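You operate a simulated robot arm through the tools that you are given. There is no shell and no other tool.

The job below is to be done with a simulated robot arm. You get a single attempt, and the scene is never put back.

Task
Run the stack back out, stand it on the orange table and wind the guides to 290 mm.
Fine: one press of the white button, hood shut; wind only once the stack stands on the table; red guide lever loose to wind, locked after. Set down upright: small blanks.
Where things are to end (x, y in the base frame): small blanks within 60 mm of [350, 800].

The check looks at the end state, three seconds after you hand in, the way a careful person would. Anything else that was tipped, shoved, dropped, spilled or broken makes it a failure.

Robot
A 7-joint arm with a two-finger parallel gripper, fixed in place. Base frame: the origin is at the foot of the arm, x ahead of it, y to its left, z up; the work surface is at about z = 740. Units: mm, rad, N and s.
With the tool pointing down near the work surface it reaches from about 440 to 920 mm from the base axis. Its first joint turns from -2.496 to 2.496 rad. Payload 3 kg.
Tool frame: the origin (TCP) lies between the finger pads and is the grasp point; the fingertips stand 30 mm ahead of it; z points along the fingers, y is the line along which they close. Largest opening 94 mm; finger width 28, thickness 10; the body of the gripper, 50 by 96 mm, starts 55 mm behind the TCP.
Orientation is that of the tool frame in the base frame, as a unit quaternion [w, x, y, z]. With the fingers straight down and closing along the base's y, the tool's x points along the base's -x, its y along +y and its z along -z.

Tools
- The arm moves only by the tool servo_tool. Its argument "targets" is one flat list of numbers, 7 for each row, row after row: the shift along the base's x, y, z in units of 50 mm (1.0 is 50 mm), then the turn, a rotation vector about the base's x, y, z in units of 4 degrees (1.0 is 4 degrees), then the closure, from 0 (fully open) to 1 (shut). In form: [dx, dy, dz, ax, ay, az, jaw, dx, dy, dz, ax, ay, az, jaw, ...]. A call has 1 to 20 rows; each row shifts and turns the commanded pose from where the row before left it. A call with a number of a shift or a turn outside -1 to 1 is refused whole. Each row takes 0.2 s and may step no farther than 50 mm and 0.15 rad from the row before; otherwise, or with a gripper value out of range, the whole call is refused. A pose out of reach is approached as far as the arm can. The call stops where the force on the tool passes 60 N (or 10 N more than at its start, if that is more) or the arm is blocked; 0.2 s more then pass. Each finger travels about 72 mm/s and halts on what it meets, pressing with about 20 N; the grip force reading is that of the motor and also rises with nothing between the fingers. The clock runs only during rows and for 0.2 s after the last one: add rows that do not move to give the fingers time. It gives the time, the measured TCP pose, the force on the tool (base axes), the opening and the grip force at its end, in the units of the frame above (readings bear some noise), with the torque about the TCP (base axes, N m) and any sound that the robot's microphone picked up.
- Cameras (640 x 400 px; columns grow to the right, rows downward): "scene" is fixed at [51.6, 648.2, 1349.8]; the picture's right is [1.00, -0.02, 0.00], its down [-0.02, -0.75, -0.66] and it looks along [0.01, 0.66, -0.75] (base axes); focal length 214 px, centre (320, 200). "wrist" rides on the gripper at [76, 14, -103] in the tool frame; the picture's right is [-0.18, 0.98, 0.00], its down [-0.75, -0.14, -0.64] and it looks along [-0.63, -0.12, 0.77] (tool axes); focal length 243 px, centre (320, 200). There is no depth. A picture from a camera that has moved, and an enlarged one, comes with that camera's place and axes in the base frame and with its lens.
- camera(camera): a new picture of that camera. It takes no simulated time.
- enlarge(camera, box): a new picture of the part [left, top, right, bottom] of that camera's present view, enlarged. It takes no simulated time.
- job_done(): hands the job in; it is judged then, once.

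Nothing tells you positions but the pictures and the camera data. Unless the task says otherwise, let go and move clear before handing in.

The tools are called as name(argument=value, ...) on one line, values as JSON. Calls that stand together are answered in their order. servo_tool: Moves the arm, as the interface text tells. Its arguments: {"type":"object","properties":{"targets":{"type":"array","items":{"type":"number"}}},"required":["targets"]} The other tools are called the same way: camera (camera) takes a picture; enlarge (camera, box) takes an enlarged picture of a part of a camera's view; job_done () hands the job in.

At the start:

```text
t: 0.0
ee_pos: [661.4, 295.9, 1103.7]
ee_rot: [0.0, 0.0, 1.0, 0.0]
contact_force: [0.2, 0.9, 0.7]
ft_torque: [0.01, 0.01, 0.0]
opening: 93.9
grasp_force: 0.0
```

scene: 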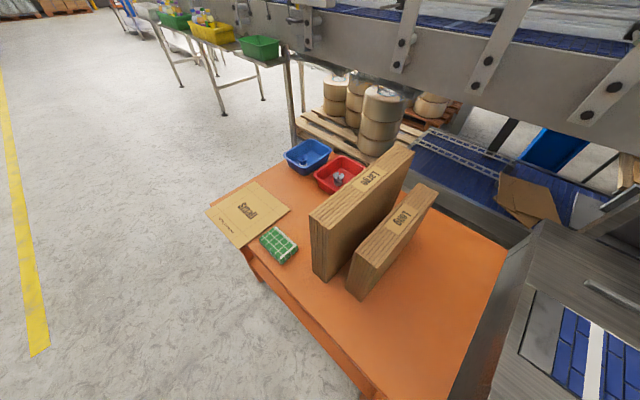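
wrist: 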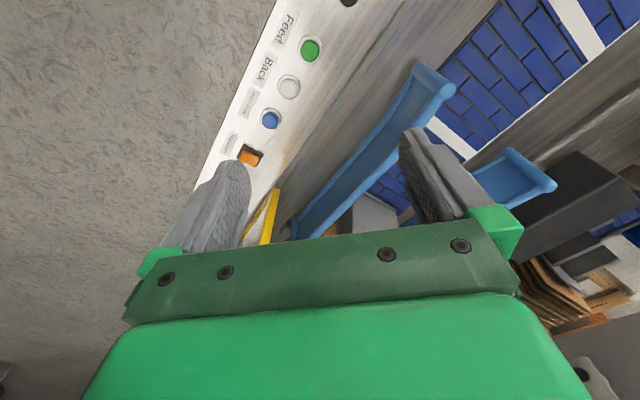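

I see the orange table with "Large" and "Long" blank stacks, a card reading "Small", and a machine with buttons (green Feed, white Back, blue) to the right. I'll look closer before moving anything.

enlarge(camera="scene", box=[200, 130, 440, 310])

enlarge(camera="scene", box=[440, 180, 640, 400])

enlarge(camera="wrist", box=[180, 0, 400, 250])

enlarge(camera="wrist", box=[400, 0, 640, 400])

```text
2.22 times, centred on (320, 220) of scene
camera zoom: at [51.6, 648.2, 1349.8], right [1.0, -0.02, 0.0], down [-0.02, -0.75, -0.66], along [0.01, 0.66, -0.75], focal length 477 px, centre (320, 156)
```

zoom: 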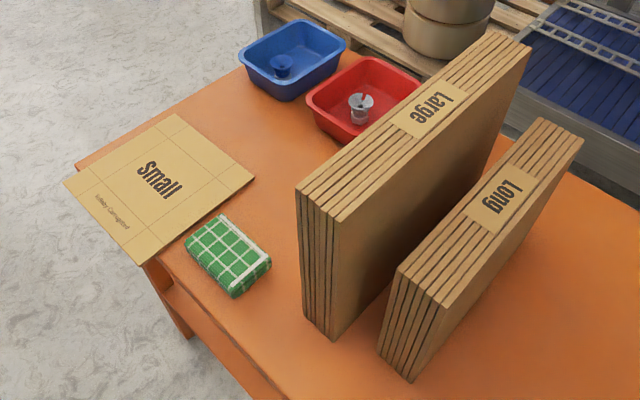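

```text
1.82 times, centred on (540, 290) of scene
camera zoom: at [51.6, 648.2, 1349.8], right [1.0, -0.02, 0.0], down [-0.02, -0.75, -0.66], along [0.01, 0.66, -0.75], focal length 390 px, centre (-80, 36)
```

zoom: 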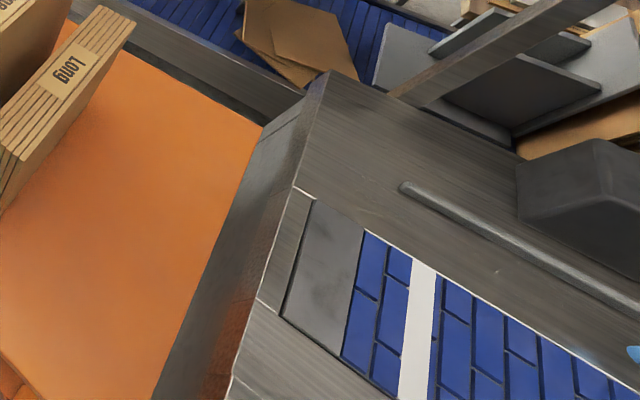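

```text
1.60 times, centred on (290, 125) of wrist
camera zoom: at [585.3, 308.9, 1206.0], right [0.18, 0.98, 0.0], down [0.75, -0.14, 0.64], along [0.63, -0.12, -0.77], focal length 388 px, centre (368, 320)
```

zoom: 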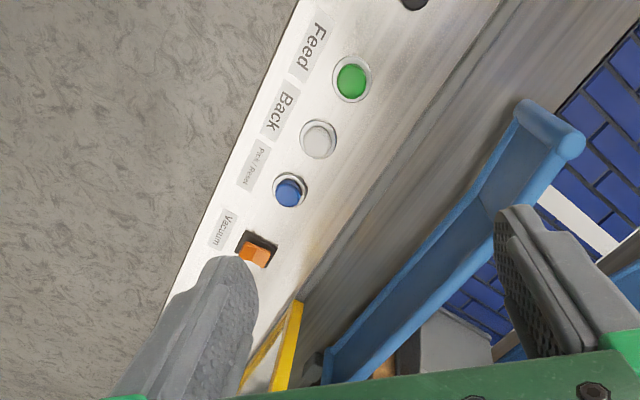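

```text
1.00 times, centred on (520, 200) of wrist (not enlarged: the box is as wide or as high as the picture)
camera zoom: at [585.3, 308.9, 1206.0], right [0.18, 0.98, 0.0], down [0.75, -0.14, 0.64], along [0.63, -0.12, -0.77], focal length 243 px, centre (120, 200)
```

zoom: 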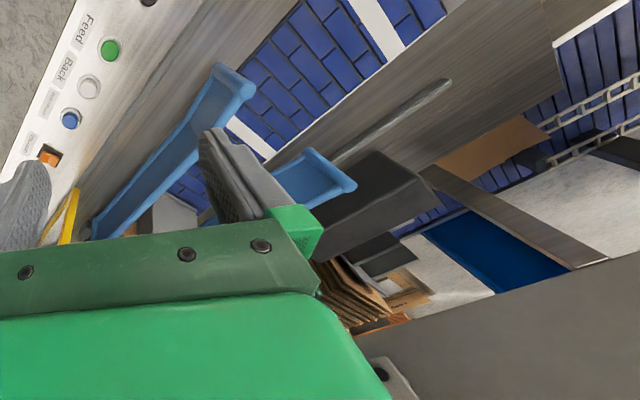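

The wrist view is upside down: its bottom is far away and up. I'll rise and pull back a little for a wider view of the machine, its panel, guides and hood.

servo_tool(targets=[0, 0, 1, 0, 0, 0, 0, 0, 0, 1, 0, 0, 0, 0, -1, 0, 0, 0, 0, 0, 0, -1, 0, 0, 0, 0, 0, 0, -1, 0, 0, 0, 0, 0, 0])

camera(camera="wrist")

camera(camera="scene")

```text
t: 1.2
ee_pos: [511.0, 294.3, 1201.4]
ee_rot: [-0.001, 0.0, 1.0, 0.001]
contact_force: [-0.5, -0.2, 0.7]
ft_torque: [0.02, -0.01, -0.02]
opening: 93.9
grasp_force: 0.1
```

```text
taken
camera wrist: at [434.5, 307.2, 1303.1], right [0.18, 0.98, 0.0], down [0.75, -0.14, 0.64], along [0.63, -0.12, -0.77], focal length 243 px, centre (320, 200)
```

wrist: 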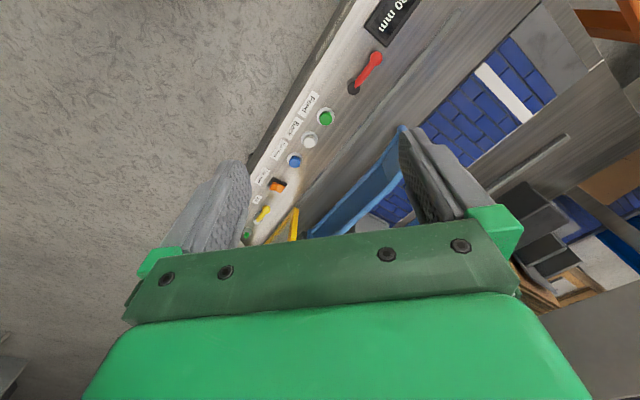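

```text
taken
```

scene: 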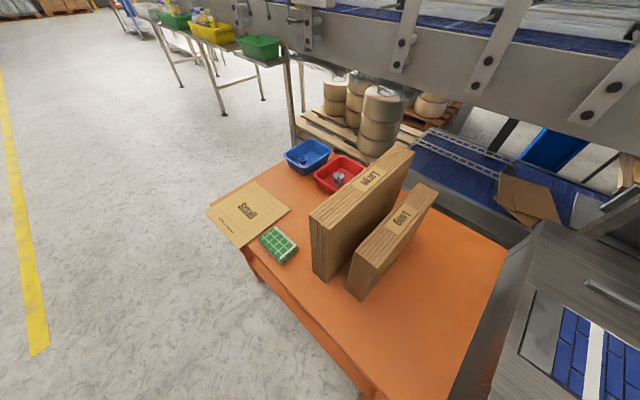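

The red lever and a "mm" display are on the panel left of the buttons, and the panel runs diagonally. I'll yaw the tool about 45° to face the machine and pull back to see the whole panel.

servo_tool(targets=[-0.2, 0, 0.2, 0, 0, 1, 0, -0.2, 0, 0.2, 0, 0, 1, 0, -0.2, 0, 0.2, 0, 0, 1, 0, -0.2, 0, 0.2, 0, 0, 1, 0, -0.2, 0, 0.2, 0, 0, 1, 0, -0.2, 0, 0, 0, 0, 1, 0, -0.2, 0, 0, 0, 0, 1, 0, -0.2, 0, 0, 0, 0, 1, 0, -0.2, 0, 0, 0, 0, 1, 0, -0.2, 0, 0, 0, 0, 1, 0, 0, 0, 0, 0, 0, 1, 0])

camera(camera="wrist")

```text
t: 3.6
ee_pos: [412.1, 294.7, 1253.6]
ee_rot: [0.0, -0.376, 0.927, 0.0]
contact_force: [-0.3, 1.0, -0.5]
ft_torque: [-0.01, 0.01, -0.01]
opening: 94.2
grasp_force: 0.0
```

```text
taken
camera wrist: at [346.8, 251.6, 1355.3], right [-0.55, 0.83, 0.0], down [0.64, 0.42, 0.64], along [0.54, 0.35, -0.77], focal length 243 px, centre (320, 200)
```

wrist: 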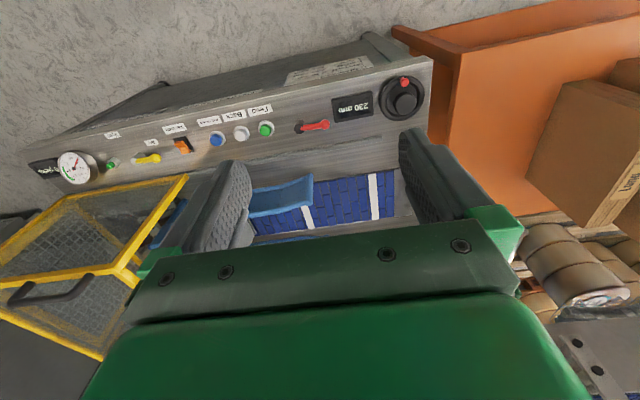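

Now the whole panel is visible: display "230 mm", handwheel, red lever, buttons, and a yellow-framed mesh hood at the left. I'll enlarge to read labels and judge the hood state.

enlarge(camera="wrist", box=[240, 20, 450, 160])

enlarge(camera="wrist", box=[0, 100, 260, 260])

enlarge(camera="wrist", box=[0, 160, 240, 400])

```text
2.86 times, centred on (345, 90) of wrist
camera zoom: at [346.8, 251.6, 1355.3], right [-0.55, 0.83, 0.0], down [0.64, 0.42, 0.64], along [0.54, 0.35, -0.77], focal length 693 px, centre (249, 514)
```

zoom: 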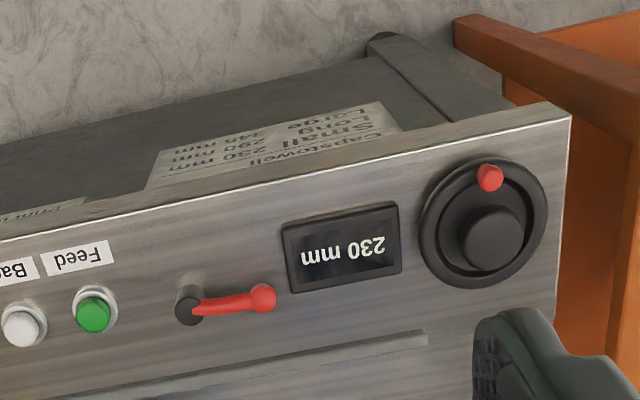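

```text
2.46 times, centred on (130, 180) of wrist
camera zoom: at [346.8, 251.6, 1355.3], right [-0.55, 0.83, 0.0], down [0.64, 0.42, 0.64], along [0.54, 0.35, -0.77], focal length 597 px, centre (788, 249)
```

zoom: 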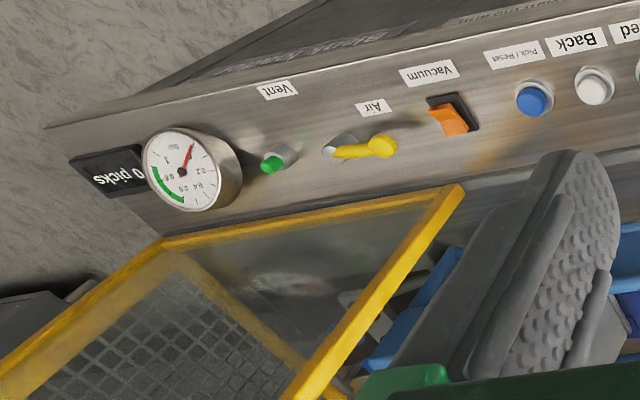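

```text
1.67 times, centred on (120, 280) of wrist
camera zoom: at [346.8, 251.6, 1355.3], right [-0.55, 0.83, 0.0], down [0.64, 0.42, 0.64], along [0.54, 0.35, -0.77], focal length 404 px, centre (653, 67)
```

zoom: 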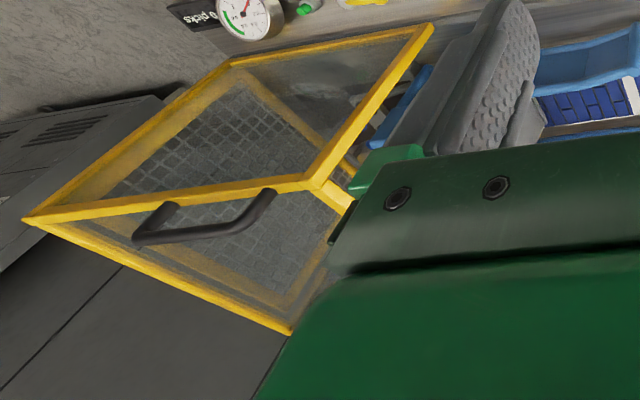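

The plate lists Small 230, Long 290, Large 345; the display is at 230 now. The hood state is unclear, so I'll move the camera over toward the hood to look.

servo_tool(targets=[0.35, -0.3, 0.1, 0, 0, -1, 0, 0.35, -0.3, 0.1, 0, 0, -1, 0, 0.35, -0.3, 0.1, 0, 0, -1, 0, 0.35, -0.3, 0.1, 0, 0, -1, 0, 0.35, -0.3, 0.1, 0, 0, -1, 0, 0.35, -0.3, 0, 0, 0, -1, 0, 0.35, -0.3, 0, 0, 0, -1, 0, 0.35, -0.3, 0, 0, 0, 0, 0, 0.35, -0.3, 0, 0, 0, 0, 0, 0.35, -0.3, 0, 0, 0, 0, 0, 0, 0, 0, 0, 0, 0, 0])

camera(camera="wrist")

```text
t: 6.0
ee_pos: [589.2, 145.5, 1279.4]
ee_rot: [-0.001, -0.139, 0.99, 0.0]
contact_force: [-0.2, -0.8, 0.3]
ft_torque: [-0.02, 0.0, 0.03]
opening: 93.8
grasp_force: 0.1
```

```text
taken
camera wrist: at [510.8, 137.1, 1381.3], right [-0.09, 1.0, 0.0], down [0.76, 0.07, 0.64], along [0.64, 0.06, -0.77], focal length 243 px, centre (320, 200)
```

wrist: 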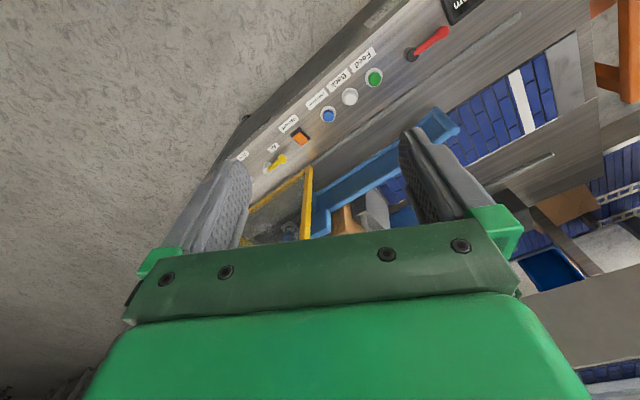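

The hood is still mostly behind the fingers. I'll tilt the tool forward so the upper part of the picture looks at the hood.

servo_tool(targets=[-0.2, -0.1, 0.1, 0, -1, 0, 0, -0.2, -0.1, 0.1, 0, -1, 0, 0, -0.2, -0.1, 0.1, 0, -1, 0, 0, -0.2, -0.1, 0.1, 0, -1, 0, 0, -0.2, -0.1, 0, 0, -1, 0, 0, -0.2, -0.1, 0, 0, -1, 0, 0, -0.2, -0.1, 0, 0, -1, 0, 0, 0, 0, 0, 0, -1, 0, 0, 0, 0, 0, 0, 0, 0, 0])

camera(camera="wrist")

```text
t: 8.0
ee_pos: [518.0, 110.0, 1298.8]
ee_rot: [0.272, -0.133, 0.952, -0.039]
contact_force: [0.0, 0.3, 0.5]
ft_torque: [-0.02, 0.0, -0.02]
opening: 93.7
grasp_force: 0.0
```

```text
taken
camera wrist: at [397.9, 102.5, 1343.8], right [-0.08, 1.0, -0.05], down [0.31, 0.07, 0.95], along [0.95, 0.06, -0.31], focal length 243 px, centre (320, 200)
```

wrist: 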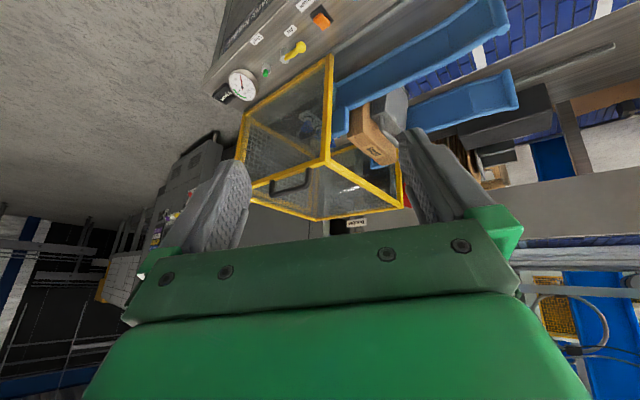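

enlarge(camera="wrist", box=[200, 40, 440, 240])

enlarge(camera="wrist", box=[330, 70, 430, 180])

```text
2.00 times, centred on (320, 140) of wrist
camera zoom: at [397.9, 102.5, 1343.8], right [-0.08, 1.0, -0.05], down [0.31, 0.07, 0.95], along [0.95, 0.06, -0.31], focal length 485 px, centre (320, 320)
```

zoom: 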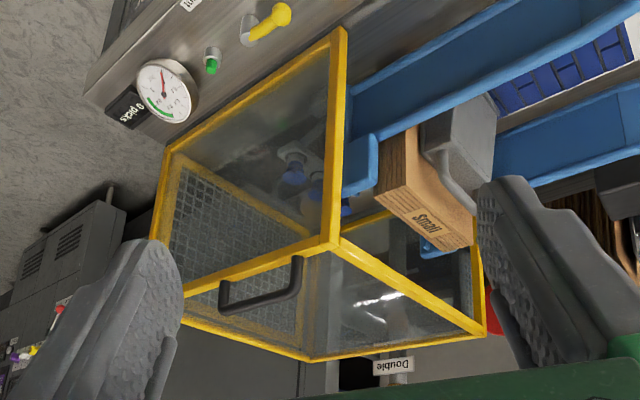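

```text
3.64 times, centred on (380, 125) of wrist
camera zoom: at [397.9, 102.5, 1343.8], right [-0.08, 1.0, -0.05], down [0.31, 0.07, 0.95], along [0.95, 0.06, -0.31], focal length 882 px, centre (102, 473)
```

zoom: 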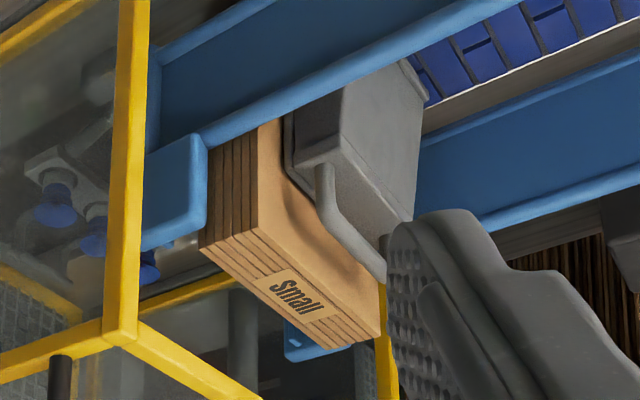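

The hood's vertical edges are plumb, so it looks shut, and the "Small" stack stands upright between the guides with the follower behind it. Next I'll view the panel in profile from the left end to get its tilt, and check the table area.

servo_tool(targets=[-0.3, 0.62, -0.34, 0, 0, -1, 0, -0.3, 0.62, -0.34, 0, 0, -1, 0, -0.3, 0.62, -0.34, 0, 0, -1, 0, -0.3, 0.62, -0.34, 0, 0, -1, 0, -0.3, 0.62, -0.34, 0, 0, -1, 0, -0.3, 0.62, -0.34, 0, 0, -1, 0, -0.3, 0.62, -0.34, 0, 0, -1, 0, -0.3, 0.62, -0.34, 0, 0, -1, 0, -0.3, 0.62, -0.34, 0, 0, -1, 0, -0.3, 0.62, -0.34, 0, 0, -1, 0, -0.3, 0.62, -0.34, 0, 0, -1, 0, -0.3, 0.62, -0.34, 0, 0, -1, 0, -0.3, 0.62, -0.34, 0, 0, -1, 0, -0.3, 0.62, -0.34, 0, 0, -1, 0, -0.3, 0.62, -0.34, 0, 0, -1, 0])

camera(camera="wrist")

camera(camera="scene")

```text
t: 8.8
ee_pos: [466.2, 223.3, 1247.1]
ee_rot: [0.191, -0.024, 0.976, 0.099]
contact_force: [0.2, -0.3, -0.3]
ft_torque: [-0.05, -0.03, 0.02]
opening: 93.9
grasp_force: 0.0
stopped in row 4: the arm was blocked; the commanded pose is now the measured one
```

```text
taken
camera wrist: at [355.8, 215.9, 1313.3], right [0.09, 0.96, 0.25], down [0.47, -0.26, 0.84], along [0.88, 0.04, -0.48], focal length 243 px, centre (320, 200)
```

wrist: 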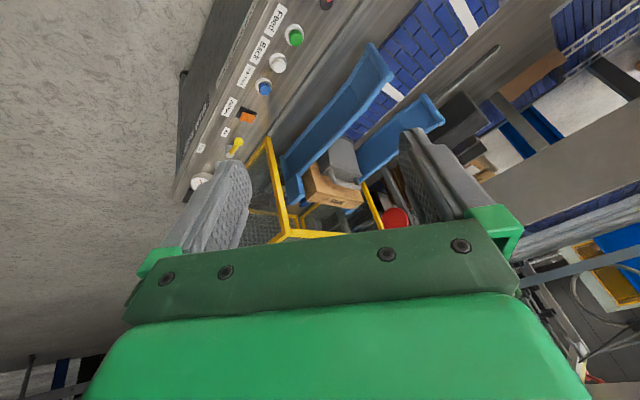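

```text
taken
```

scene: 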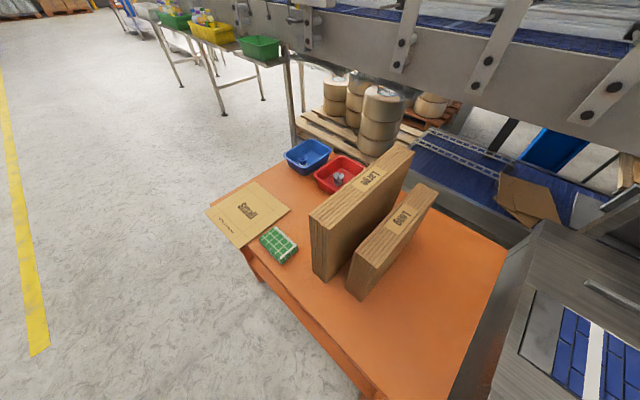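

The arm stopped at what looks like a joint limit, with nothing touched. I'll straighten the tool to vertical again and take closer views of the panel facing it instead.

servo_tool(targets=[0, 0, 0, -0.498, 0.905, 0, 0, 0, 0, 0, -0.498, 0.905, 0, 0, 0, 0, 0, -0.498, 0.905, 0, 0, 0, 0, 0, -0.498, 0.905, 0, 0, 0, 0, 0, -0.498, 0.905, 0, 0, 0, 0, 0, -0.498, 0.905, 0, 0, 0, 0, 0, 0, 0, 0, 0])

```text
t: 10.4
ee_pos: [467.0, 223.2, 1251.1]
ee_rot: [0.007, -0.027, 1.0, -0.002]
contact_force: [0.4, 0.0, -0.1]
ft_torque: [0.04, 0.03, 0.02]
opening: 94.0
grasp_force: 0.0
```

The tool is vertical again. I'll yaw back to face the panel and look at the buttons from closer.

servo_tool(targets=[0.193, -0.169, -0.238, 0, 0, 1, 0, 0.193, -0.169, -0.238, 0, 0, 1, 0, 0.193, -0.169, -0.238, 0, 0, 1, 0, 0.193, -0.169, -0.238, 0, 0, 1, 0, 0.193, -0.169, -0.238, 0, 0, 1, 0, 0.193, -0.169, -0.238, 0, 0, 1, 0, 0.193, -0.169, -0.238, 0, 0, 1, 0, 0.193, -0.169, -0.238, 0, 0, 1, 0, 0.193, -0.169, -0.238, 0, 0, 1, 0, 0.193, -0.169, -0.238, 0, 0, 1, 0, 0.193, -0.169, -0.238, 0, 0, 1, 0, 0, 0, 0, 0, 0, 0, 0])

camera(camera="wrist")

```text
t: 13.0
ee_pos: [571.4, 129.1, 1118.9]
ee_rot: [0.008, -0.4, 0.917, 0.0]
contact_force: [-0.4, -0.2, -0.1]
ft_torque: [-0.02, 0.0, 0.02]
opening: 94.1
grasp_force: 0.1
```

```text
taken
camera wrist: at [508.6, 82.4, 1219.2], right [-0.59, 0.8, 0.0], down [0.61, 0.45, 0.65], along [0.53, 0.39, -0.76], focal length 243 px, centre (320, 200)
```

wrist: 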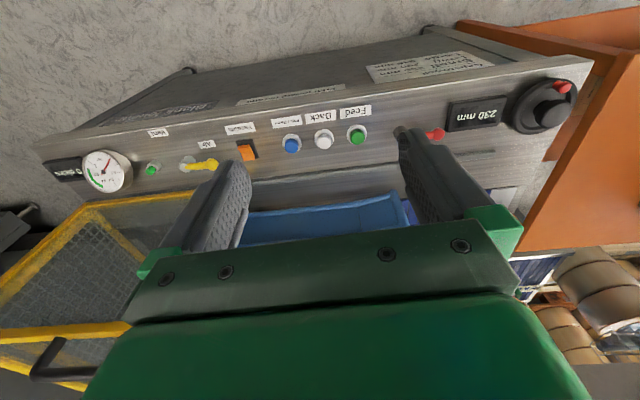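

enlarge(camera="wrist", box=[200, 60, 440, 210])

enlarge(camera="wrist", box=[380, 40, 620, 190])

enlarge(camera="wrist", box=[30, 100, 270, 250])

enlarge(camera="wrist", box=[0, 180, 200, 400])

```text
2.67 times, centred on (320, 135) of wrist
camera zoom: at [508.6, 82.4, 1219.2], right [-0.59, 0.8, 0.0], down [0.61, 0.45, 0.65], along [0.53, 0.39, -0.76], focal length 647 px, centre (320, 373)
```

zoom: 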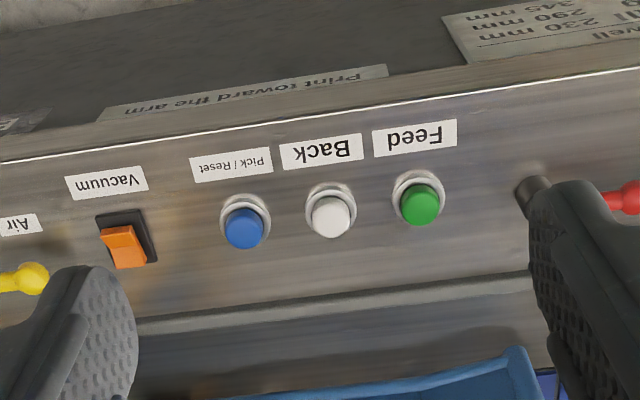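

```text
2.67 times, centred on (500, 115) of wrist
camera zoom: at [508.6, 82.4, 1219.2], right [-0.59, 0.8, 0.0], down [0.61, 0.45, 0.65], along [0.53, 0.39, -0.76], focal length 647 px, centre (-160, 427)
```

zoom: 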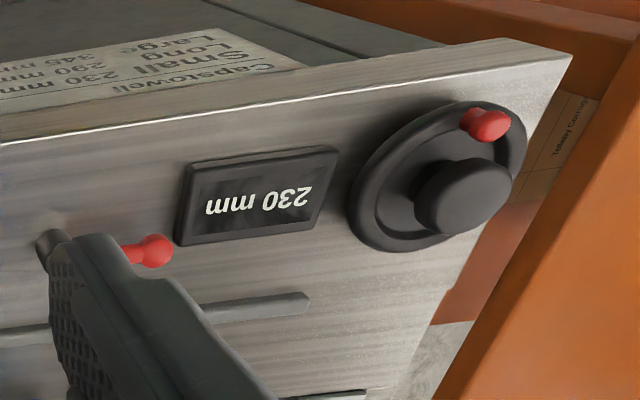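

```text
2.67 times, centred on (150, 175) of wrist
camera zoom: at [508.6, 82.4, 1219.2], right [-0.59, 0.8, 0.0], down [0.61, 0.45, 0.65], along [0.53, 0.39, -0.76], focal length 647 px, centre (773, 267)
```

zoom: 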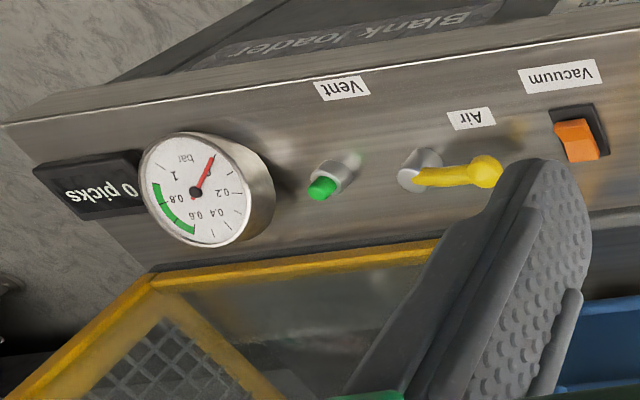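

```text
1.82 times, centred on (100, 290) of wrist
camera zoom: at [508.6, 82.4, 1219.2], right [-0.59, 0.8, 0.0], down [0.61, 0.45, 0.65], along [0.53, 0.39, -0.76], focal length 441 px, centre (720, 36)
```

zoom: 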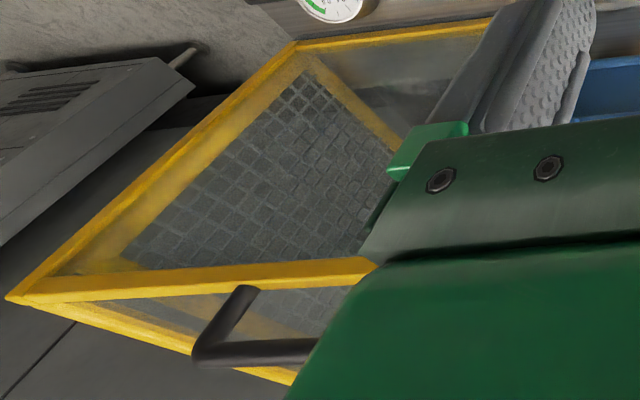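

The white "Back" button is near (691, 230, 760), green 64 mm to its left. I'll move lower in front of the panel for a more precise look before pressing.

servo_tool(targets=[0.095, 0.155, -0.8, -0.0225, 0.0525, -0.125, 0, 0.095, 0.155, -0.8, -0.0225, 0.0525, -0.125, 0, 0.095, 0.155, -0.8, -0.0225, 0.0525, -0.125, 0, 0.095, 0.155, -0.8, -0.0225, 0.0525, -0.125, 0, 0, 0, 0, 0, 0, 0, 0])

camera(camera="wrist")

enlarge(camera="wrist", box=[200, 60, 440, 210])

```text
t: 14.2
ee_pos: [589.6, 161.3, 959.1]
ee_rot: [0.001, -0.384, 0.923, 0.0]
contact_force: [0.2, -0.6, 0.1]
ft_torque: [-0.02, 0.02, 0.01]
opening: 94.2
grasp_force: 0.1
```

```text
taken
camera wrist: at [525.0, 116.7, 1061.3], right [-0.57, 0.82, 0.0], down [0.63, 0.43, 0.64], along [0.53, 0.36, -0.77], focal length 243 px, centre (320, 200)
```

wrist: 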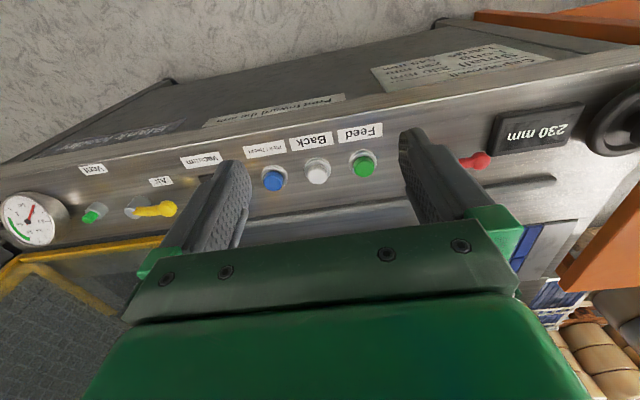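

```text
2.67 times, centred on (320, 135) of wrist
camera zoom: at [525.0, 116.7, 1061.3], right [-0.57, 0.82, 0.0], down [0.63, 0.43, 0.64], along [0.53, 0.36, -0.77], focal length 647 px, centre (320, 373)
```

zoom: 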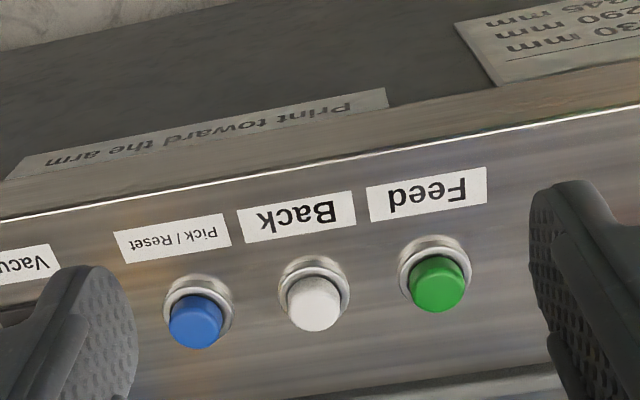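

The panel is essentially horizontal at z≈735, with the white cap's top centre near (696, 233, 755). I'll close the fingers, move above the white button, and stop about 45 mm over it.

servo_tool(targets=[0.53, 0.36, 0, 0, 0, 0, 1, 0.53, 0.36, 0, 0, 0, 0, 1, 0.53, 0.36, 0, 0, 0, 0, 1, 0.53, 0.36, 0, 0, 0, 0, 1, 0, 0, -0.65, 0, 0, 0, 1, 0, 0, -0.65, 0, 0, 0, 1, 0, 0, -0.65, 0, 0, 0, 1, 0, 0, -0.65, 0, 0, 0, 1, 0, 0, 0, 0, 0, 0, 1])

camera(camera="wrist")

enlarge(camera="wrist", box=[200, 60, 440, 210])

```text
t: 16.2
ee_pos: [695.4, 233.8, 827.6]
ee_rot: [-0.001, -0.383, 0.924, 0.0]
contact_force: [0.7, -0.2, 0.0]
ft_torque: [0.01, 0.01, 0.03]
opening: 0.0
grasp_force: 20.1
```

```text
taken
camera wrist: at [630.8, 189.1, 930.1], right [-0.57, 0.82, 0.0], down [0.63, 0.43, 0.64], along [0.53, 0.36, -0.77], focal length 243 px, centre (320, 200)
```

wrist: 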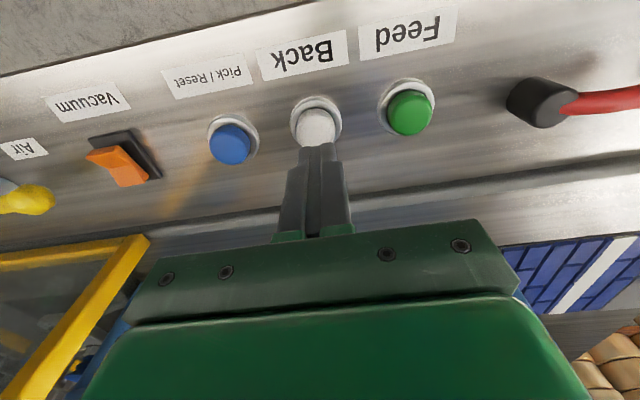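

```text
2.67 times, centred on (320, 135) of wrist
camera zoom: at [630.8, 189.1, 930.1], right [-0.57, 0.82, 0.0], down [0.63, 0.43, 0.64], along [0.53, 0.36, -0.77], focal length 647 px, centre (320, 373)
```

zoom: 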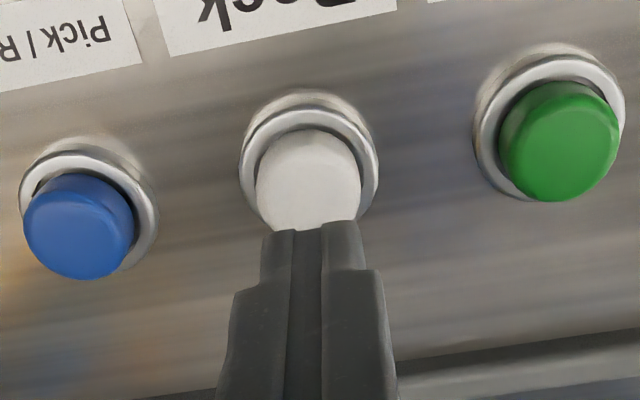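

The fingertips are right over the white cap, within about 2 mm. I'll descend in small steps and watch the force.

servo_tool(targets=[0.01, 0, -0.35, 0, 0, 0, 1, 0, 0, -0.3, 0, 0, 0, 1, 0, 0, 0, 0, 0, 0, 1])

```text
t: 17.0
ee_pos: [697.6, 234.9, 798.3]
ee_rot: [-0.001, -0.383, 0.924, 0.0]
contact_force: [-1.3, 0.6, -0.1]
ft_torque: [-0.01, 0.02, 0.0]
opening: 0.0
grasp_force: 19.8
```

No contact yet (tip at z≈768). Continuing down in finer steps.

servo_tool(targets=[0, 0, -0.08, 0, 0, 0, 1, 0, 0, -0.08, 0, 0, 0, 1])

enlarge(camera="wrist", box=[200, 60, 440, 210])

```text
t: 17.6
ee_pos: [696.8, 234.3, 788.2]
ee_rot: [0.0, -0.383, 0.924, 0.0]
contact_force: [-0.6, 1.2, 1.7]
ft_torque: [0.06, -0.03, 0.02]
opening: 0.0
grasp_force: 19.8
```

```text
2.67 times, centred on (320, 135) of wrist
camera zoom: at [633.5, 189.5, 890.8], right [-0.57, 0.82, 0.0], down [0.63, 0.43, 0.64], along [0.53, 0.36, -0.77], focal length 647 px, centre (320, 373)
```

zoom: 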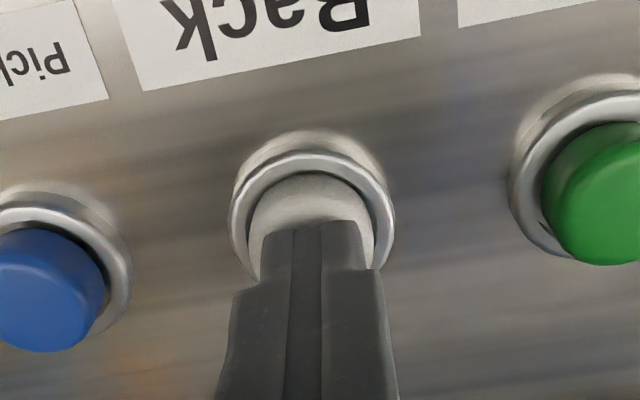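

Light contact, about 1.7 N. I'll keep pressing down steadily without backing off.

servo_tool(targets=[0, 0, -0.04, 0, 0, 0, 1, 0, 0, -0.04, 0, 0, 0, 1])

camera(camera="scene")

```text
t: 18.2
ee_pos: [697.5, 234.2, 785.5]
ee_rot: [0.0, -0.384, 0.923, 0.0]
contact_force: [-3.3, 2.7, 9.4]
ft_torque: [0.02, 0.1, -0.01]
opening: 0.0
grasp_force: 19.6
heard: click
```

```text
taken
```

scene: 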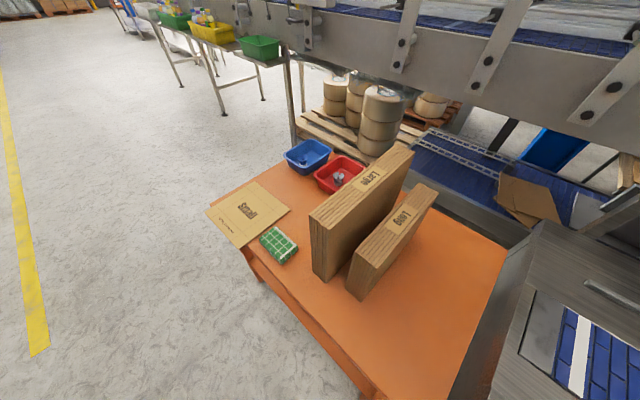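

A click was heard and the belt stripe has shifted, so the press registered once. I'll lift straight off and let the belt run.

servo_tool(targets=[0, 0, 0.4, 0, 0, 0, 1, 0, 0, 0.8, 0, 0, 0, 1, 0, 0, 0.8, 0, 0, 0, 1, 0, 0, 0.8, 0, 0, 0, 1, 0, 0, 0, 0, 0, 0, 1])

camera(camera="scene")

camera(camera="wrist")

```text
t: 19.4
ee_pos: [698.8, 235.1, 927.4]
ee_rot: [-0.001, -0.384, 0.923, -0.001]
contact_force: [-0.5, -0.1, -0.6]
ft_torque: [0.01, 0.0, 0.02]
opening: 0.0
grasp_force: 19.6
```

```text
taken
```

scene: 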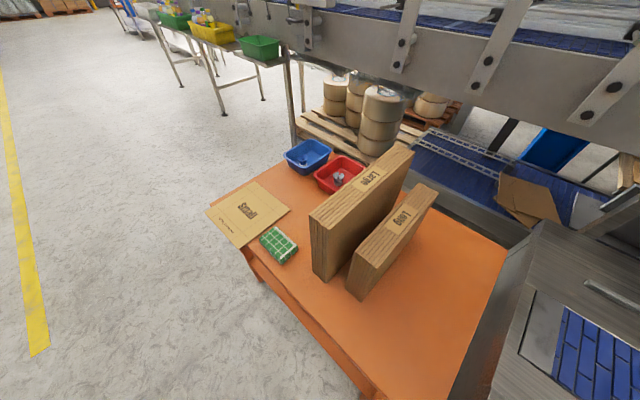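

```text
taken
camera wrist: at [634.4, 189.2, 1028.4], right [-0.57, 0.82, 0.0], down [0.63, 0.43, 0.64], along [0.53, 0.36, -0.77], focal length 243 px, centre (320, 200)
```

wrist: 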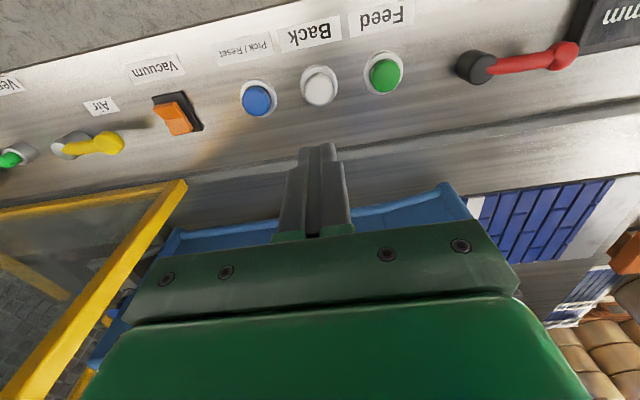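

The belt is running; I'll rise and draw back to see where the stack ends up.

servo_tool(targets=[0, 0, 0.95, 0, 0, 0, 1, 0, 0, 0.95, 0, 0, 0, 1, -0.2, -0.1, 0.9, 0, 0, 0, 0.5, -0.4, 0, 0.7, 0, 0, 0, 0, -0.5, 0.1, 0.6, 0, 0, 0, 0, -0.5, 0.2, 0.4, 0, 0, 0, 0, -0.5, 0.3, 0.2, 0, 0, 0, 0, -0.5, 0.3, 0, 0, 0, 0, 0, 0, 0, 0, 0, 0, 0, 0])

camera(camera="wrist")

camera(camera="scene")

```text
t: 21.4
ee_pos: [567.0, 275.2, 1162.4]
ee_rot: [-0.001, -0.384, 0.923, 0.001]
contact_force: [-0.6, 0.4, 0.3]
ft_torque: [0.0, 0.01, 0.05]
opening: 94.3
grasp_force: 0.0
```

```text
taken
camera wrist: at [503.1, 230.2, 1263.1], right [-0.57, 0.82, 0.0], down [0.63, 0.43, 0.64], along [0.53, 0.36, -0.77], focal length 243 px, centre (320, 200)
```

wrist: 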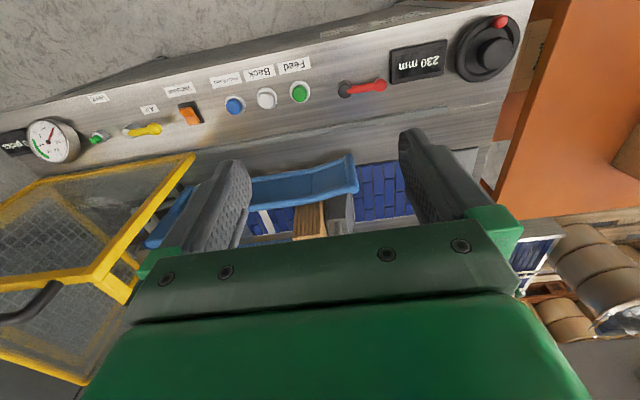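

```text
taken
```

scene: 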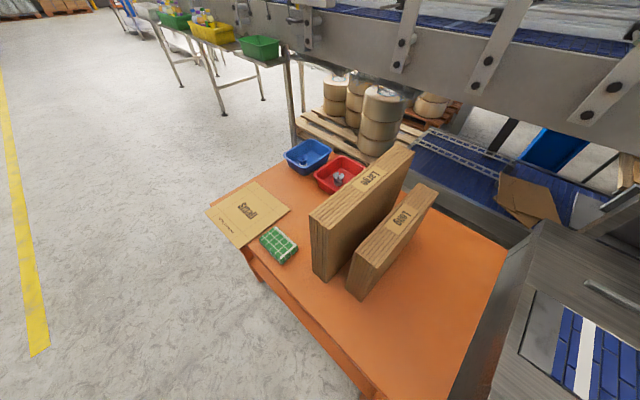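

The stack and follower are travelling back between the guides. I'll wait for the belt to finish.

servo_tool(targets=[0, 0, 0, 0, 0, 0, 0, 0, 0, 0, 0, 0, 0, 0, 0, 0, 0, 0, 0, 0, 0, 0, 0, 0, 0, 0, 0, 0, 0, 0, 0, 0, 0, 0, 0, 0, 0, 0, 0, 0, 0, 0, 0, 0, 0, 0, 0, 0, 0, 0, 0, 0, 0, 0, 0, 0, 0, 0, 0, 0, 0, 0, 0, 0, 0, 0, 0, 0, 0, 0])

camera(camera="wrist")

camera(camera="scene")

```text
t: 23.6
ee_pos: [567.9, 274.8, 1162.3]
ee_rot: [-0.001, -0.383, 0.924, 0.0]
contact_force: [-0.4, -0.6, -0.5]
ft_torque: [-0.02, 0.0, -0.01]
opening: 93.9
grasp_force: 0.1
```

```text
taken
camera wrist: at [503.4, 230.0, 1263.3], right [-0.57, 0.82, 0.0], down [0.63, 0.43, 0.64], along [0.53, 0.36, -0.77], focal length 243 px, centre (320, 200)
```

wrist: 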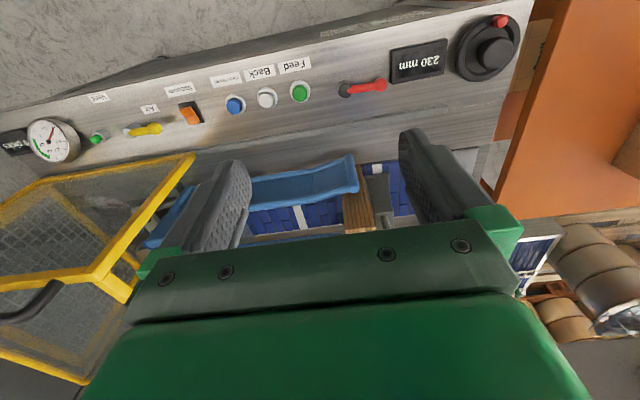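

```text
taken
```

scene: 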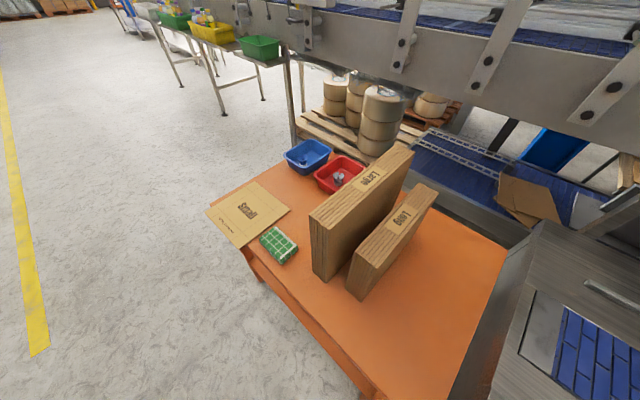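

The stack has come clear of the guides and is still near the open end. I'll wait again to confirm it has stopped.

servo_tool(targets=[0, 0, 0, 0, 0, 0, 0, 0, 0, 0, 0, 0, 0, 0, 0, 0, 0, 0, 0, 0, 0, 0, 0, 0, 0, 0, 0, 0, 0, 0, 0, 0, 0, 0, 0, 0, 0, 0, 0, 0, 0, 0, 0, 0, 0, 0, 0, 0, 0, 0, 0, 0, 0, 0, 0, 0, 0, 0, 0, 0, 0, 0, 0, 0, 0, 0, 0, 0, 0, 0])

camera(camera="wrist")

camera(camera="scene")

```text
t: 25.8
ee_pos: [566.5, 275.3, 1160.5]
ee_rot: [-0.001, -0.383, 0.924, 0.001]
contact_force: [0.6, 0.9, 0.9]
ft_torque: [0.04, -0.01, 0.06]
opening: 94.1
grasp_force: 0.1
```

```text
taken
camera wrist: at [503.4, 230.0, 1263.3], right [-0.57, 0.82, 0.0], down [0.63, 0.43, 0.64], along [0.53, 0.36, -0.77], focal length 243 px, centre (320, 200)
```

wrist: 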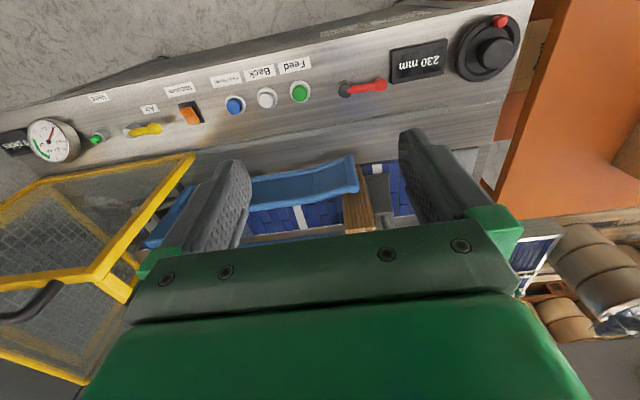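

```text
taken
```

scene: 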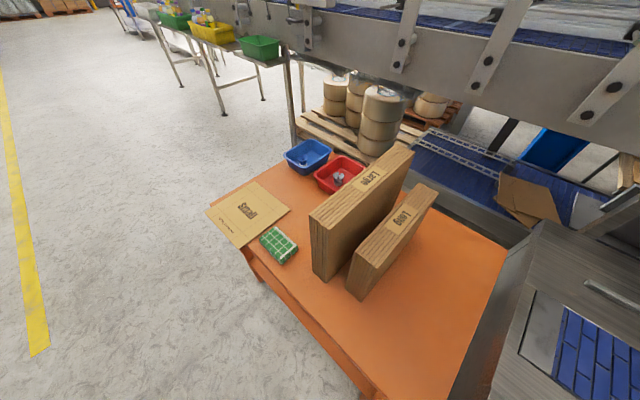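

The stack has stopped and the scene is unchanged between pictures. I'll draw back and up for a clear view of it.

servo_tool(targets=[-0.7, 0.3, 0.45, 0, 0, 0, 0, -0.7, 0.3, 0.45, 0, 0, 0, 0, -0.7, 0.3, 0.45, 0, 0, 0, 0, -0.7, 0.3, 0.45, 0, 0, 0, 0, 0, 0, 0, 0, 0, 0, 0])

camera(camera="wrist")

enlarge(camera="wrist", box=[200, 100, 440, 250])

```text
t: 27.0
ee_pos: [428.0, 333.0, 1250.3]
ee_rot: [-0.002, -0.382, 0.924, 0.0]
contact_force: [0.1, 0.2, 0.2]
ft_torque: [-0.01, 0.01, 0.01]
opening: 94.0
grasp_force: 0.0
```

```text
taken
camera wrist: at [364.0, 288.4, 1351.5], right [-0.57, 0.82, 0.0], down [0.63, 0.43, 0.64], along [0.53, 0.36, -0.77], focal length 243 px, centre (320, 200)
```

wrist: 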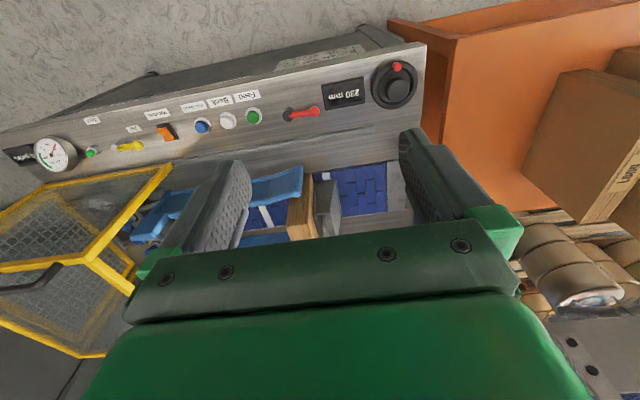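

```text
2.67 times, centred on (320, 175) of wrist
camera zoom: at [364.0, 288.4, 1351.5], right [-0.57, 0.82, 0.0], down [0.63, 0.43, 0.64], along [0.53, 0.36, -0.77], focal length 647 px, centre (320, 267)
```

zoom: 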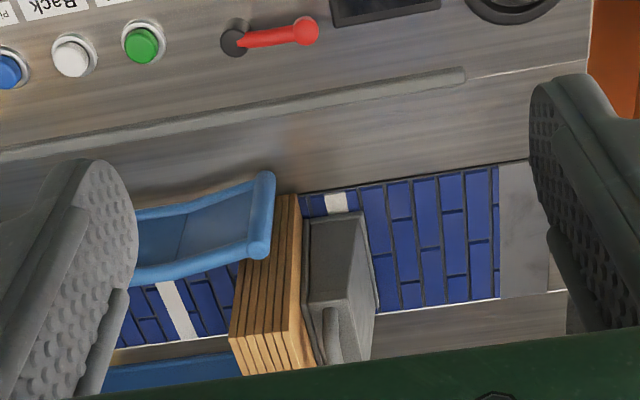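

The stack stands on the belt just past the guide ends, with the grey follower right behind it on the table side. I'll move closer above it to judge the gap, the height and how wide the follower is.

servo_tool(targets=[0.7, 0.19, -0.45, 0, 0, 0, 0, 0.7, 0.19, -0.45, 0, 0, 0, 0, 0.7, 0.19, -0.45, 0, 0, 0, 0, 0.7, 0.19, -0.45, 0, 0, 0, 0, 0.7, 0.19, -0.45, 0, 0, 0, 0, 0, 0, 0, 0, 0, 0, 0])

camera(camera="wrist")

enlarge(camera="wrist", box=[220, 60, 460, 240])

```text
t: 28.4
ee_pos: [602.6, 381.2, 1136.9]
ee_rot: [-0.002, -0.383, 0.924, 0.0]
contact_force: [0.4, 0.0, 0.0]
ft_torque: [0.01, 0.03, -0.01]
opening: 94.0
grasp_force: 0.1
```

```text
taken
camera wrist: at [539.3, 336.6, 1238.6], right [-0.57, 0.82, 0.0], down [0.63, 0.43, 0.64], along [0.53, 0.36, -0.77], focal length 243 px, centre (320, 200)
```

wrist: 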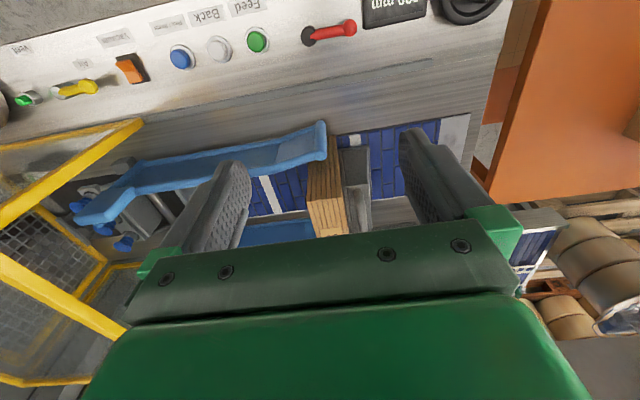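

```text
2.22 times, centred on (340, 150) of wrist
camera zoom: at [539.3, 336.6, 1238.6], right [-0.57, 0.82, 0.0], down [0.63, 0.43, 0.64], along [0.53, 0.36, -0.77], focal length 539 px, centre (276, 311)
```

zoom: 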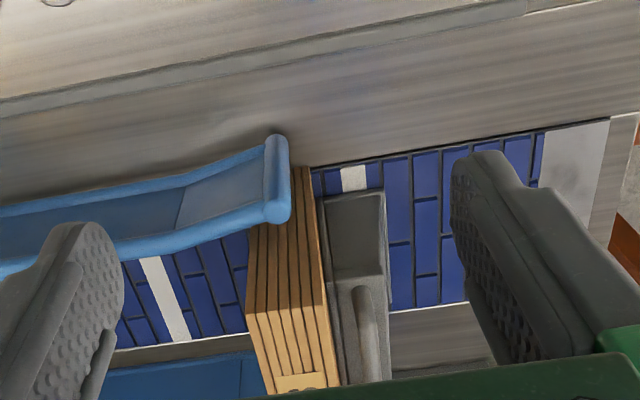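

enlarge(camera="wrist", box=[300, 110, 400, 240])

```text
3.08 times, centred on (350, 175) of wrist
camera zoom: at [539.3, 336.6, 1238.6], right [-0.57, 0.82, 0.0], down [0.63, 0.43, 0.64], along [0.53, 0.36, -0.77], focal length 746 px, centre (228, 277)
```

zoom: 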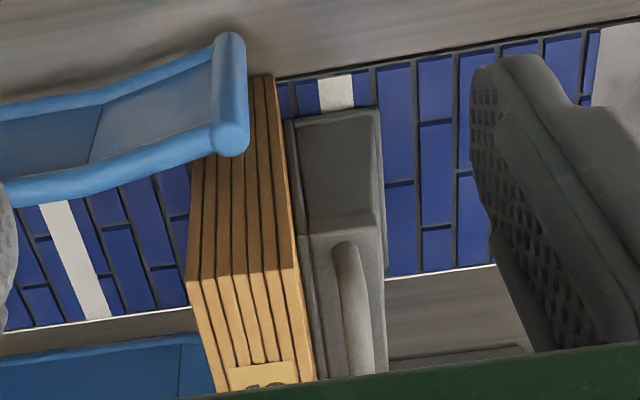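

The stack is about 52 mm thick and its top is near z≈953; the follower sits close behind it. I need a view from the table side to judge the follower's height and gap.

servo_tool(targets=[-0.125, 0.38, 0.03, 0, 0, -1, 0, -0.125, 0.38, 0.03, 0, 0, -1, 0, -0.125, 0.38, 0.03, 0, 0, -1, 0, -0.125, 0.38, 0.03, 0, 0, -1, 0, -0.125, 0.38, 0.03, 0, 0, -1, 0, -0.125, 0.38, 0.03, 0, 0, -1, 0, -0.125, 0.38, 0.03, 0, 0, -1, 0, -0.125, 0.38, 0.03, 0, 0, -1, 0, -0.125, 0.38, 0.03, 0, 0, -1, 0, -0.125, 0.38, 0.03, 0, 0, -1, 0, 0, 0, 0, 0, 0, 0, 0])

camera(camera="wrist")

enlarge(camera="wrist", box=[220, 40, 460, 240])

```text
t: 30.8
ee_pos: [540.4, 570.3, 1152.9]
ee_rot: [-0.001, -0.045, 0.999, 0.001]
contact_force: [-1.2, 0.3, -0.2]
ft_torque: [0.03, 0.02, 0.0]
opening: 93.9
grasp_force: 0.1
```

```text
taken
camera wrist: at [463.4, 578.1, 1254.2], right [0.1, 1.0, 0.0], down [0.76, -0.08, 0.64], along [0.64, -0.06, -0.77], focal length 243 px, centre (320, 200)
```

wrist: 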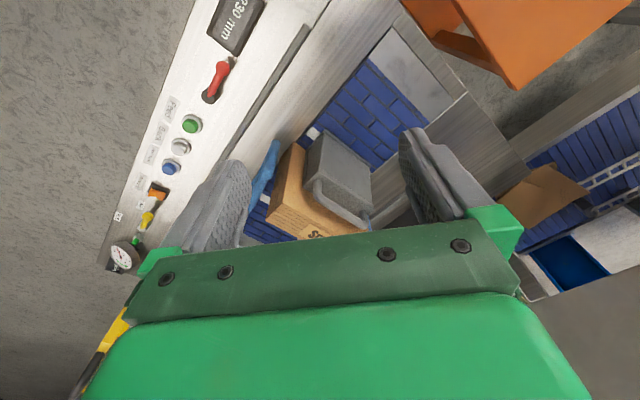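

```text
2.00 times, centred on (340, 140) of wrist
camera zoom: at [463.4, 578.1, 1254.2], right [0.1, 1.0, 0.0], down [0.76, -0.08, 0.64], along [0.64, -0.06, -0.77], focal length 485 px, centre (280, 320)
```

zoom: 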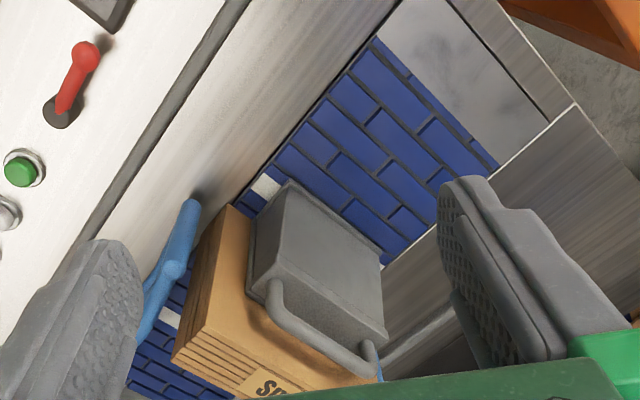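

enlarge(camera="wrist", box=[250, 120, 400, 245])

```text
3.20 times, centred on (325, 182) of wrist
camera zoom: at [463.4, 578.1, 1254.2], right [0.1, 1.0, 0.0], down [0.76, -0.08, 0.64], along [0.64, -0.06, -0.77], focal length 776 px, centre (304, 256)
```

zoom: 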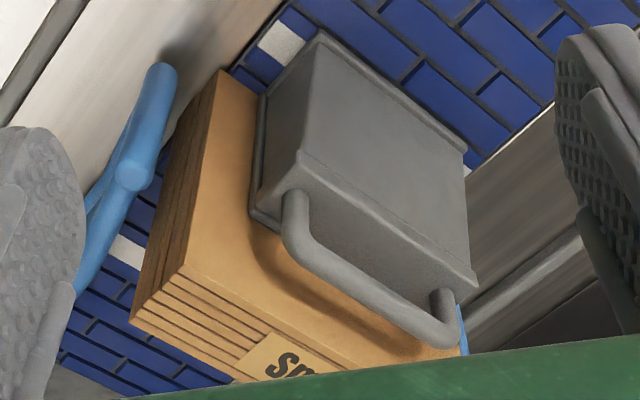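

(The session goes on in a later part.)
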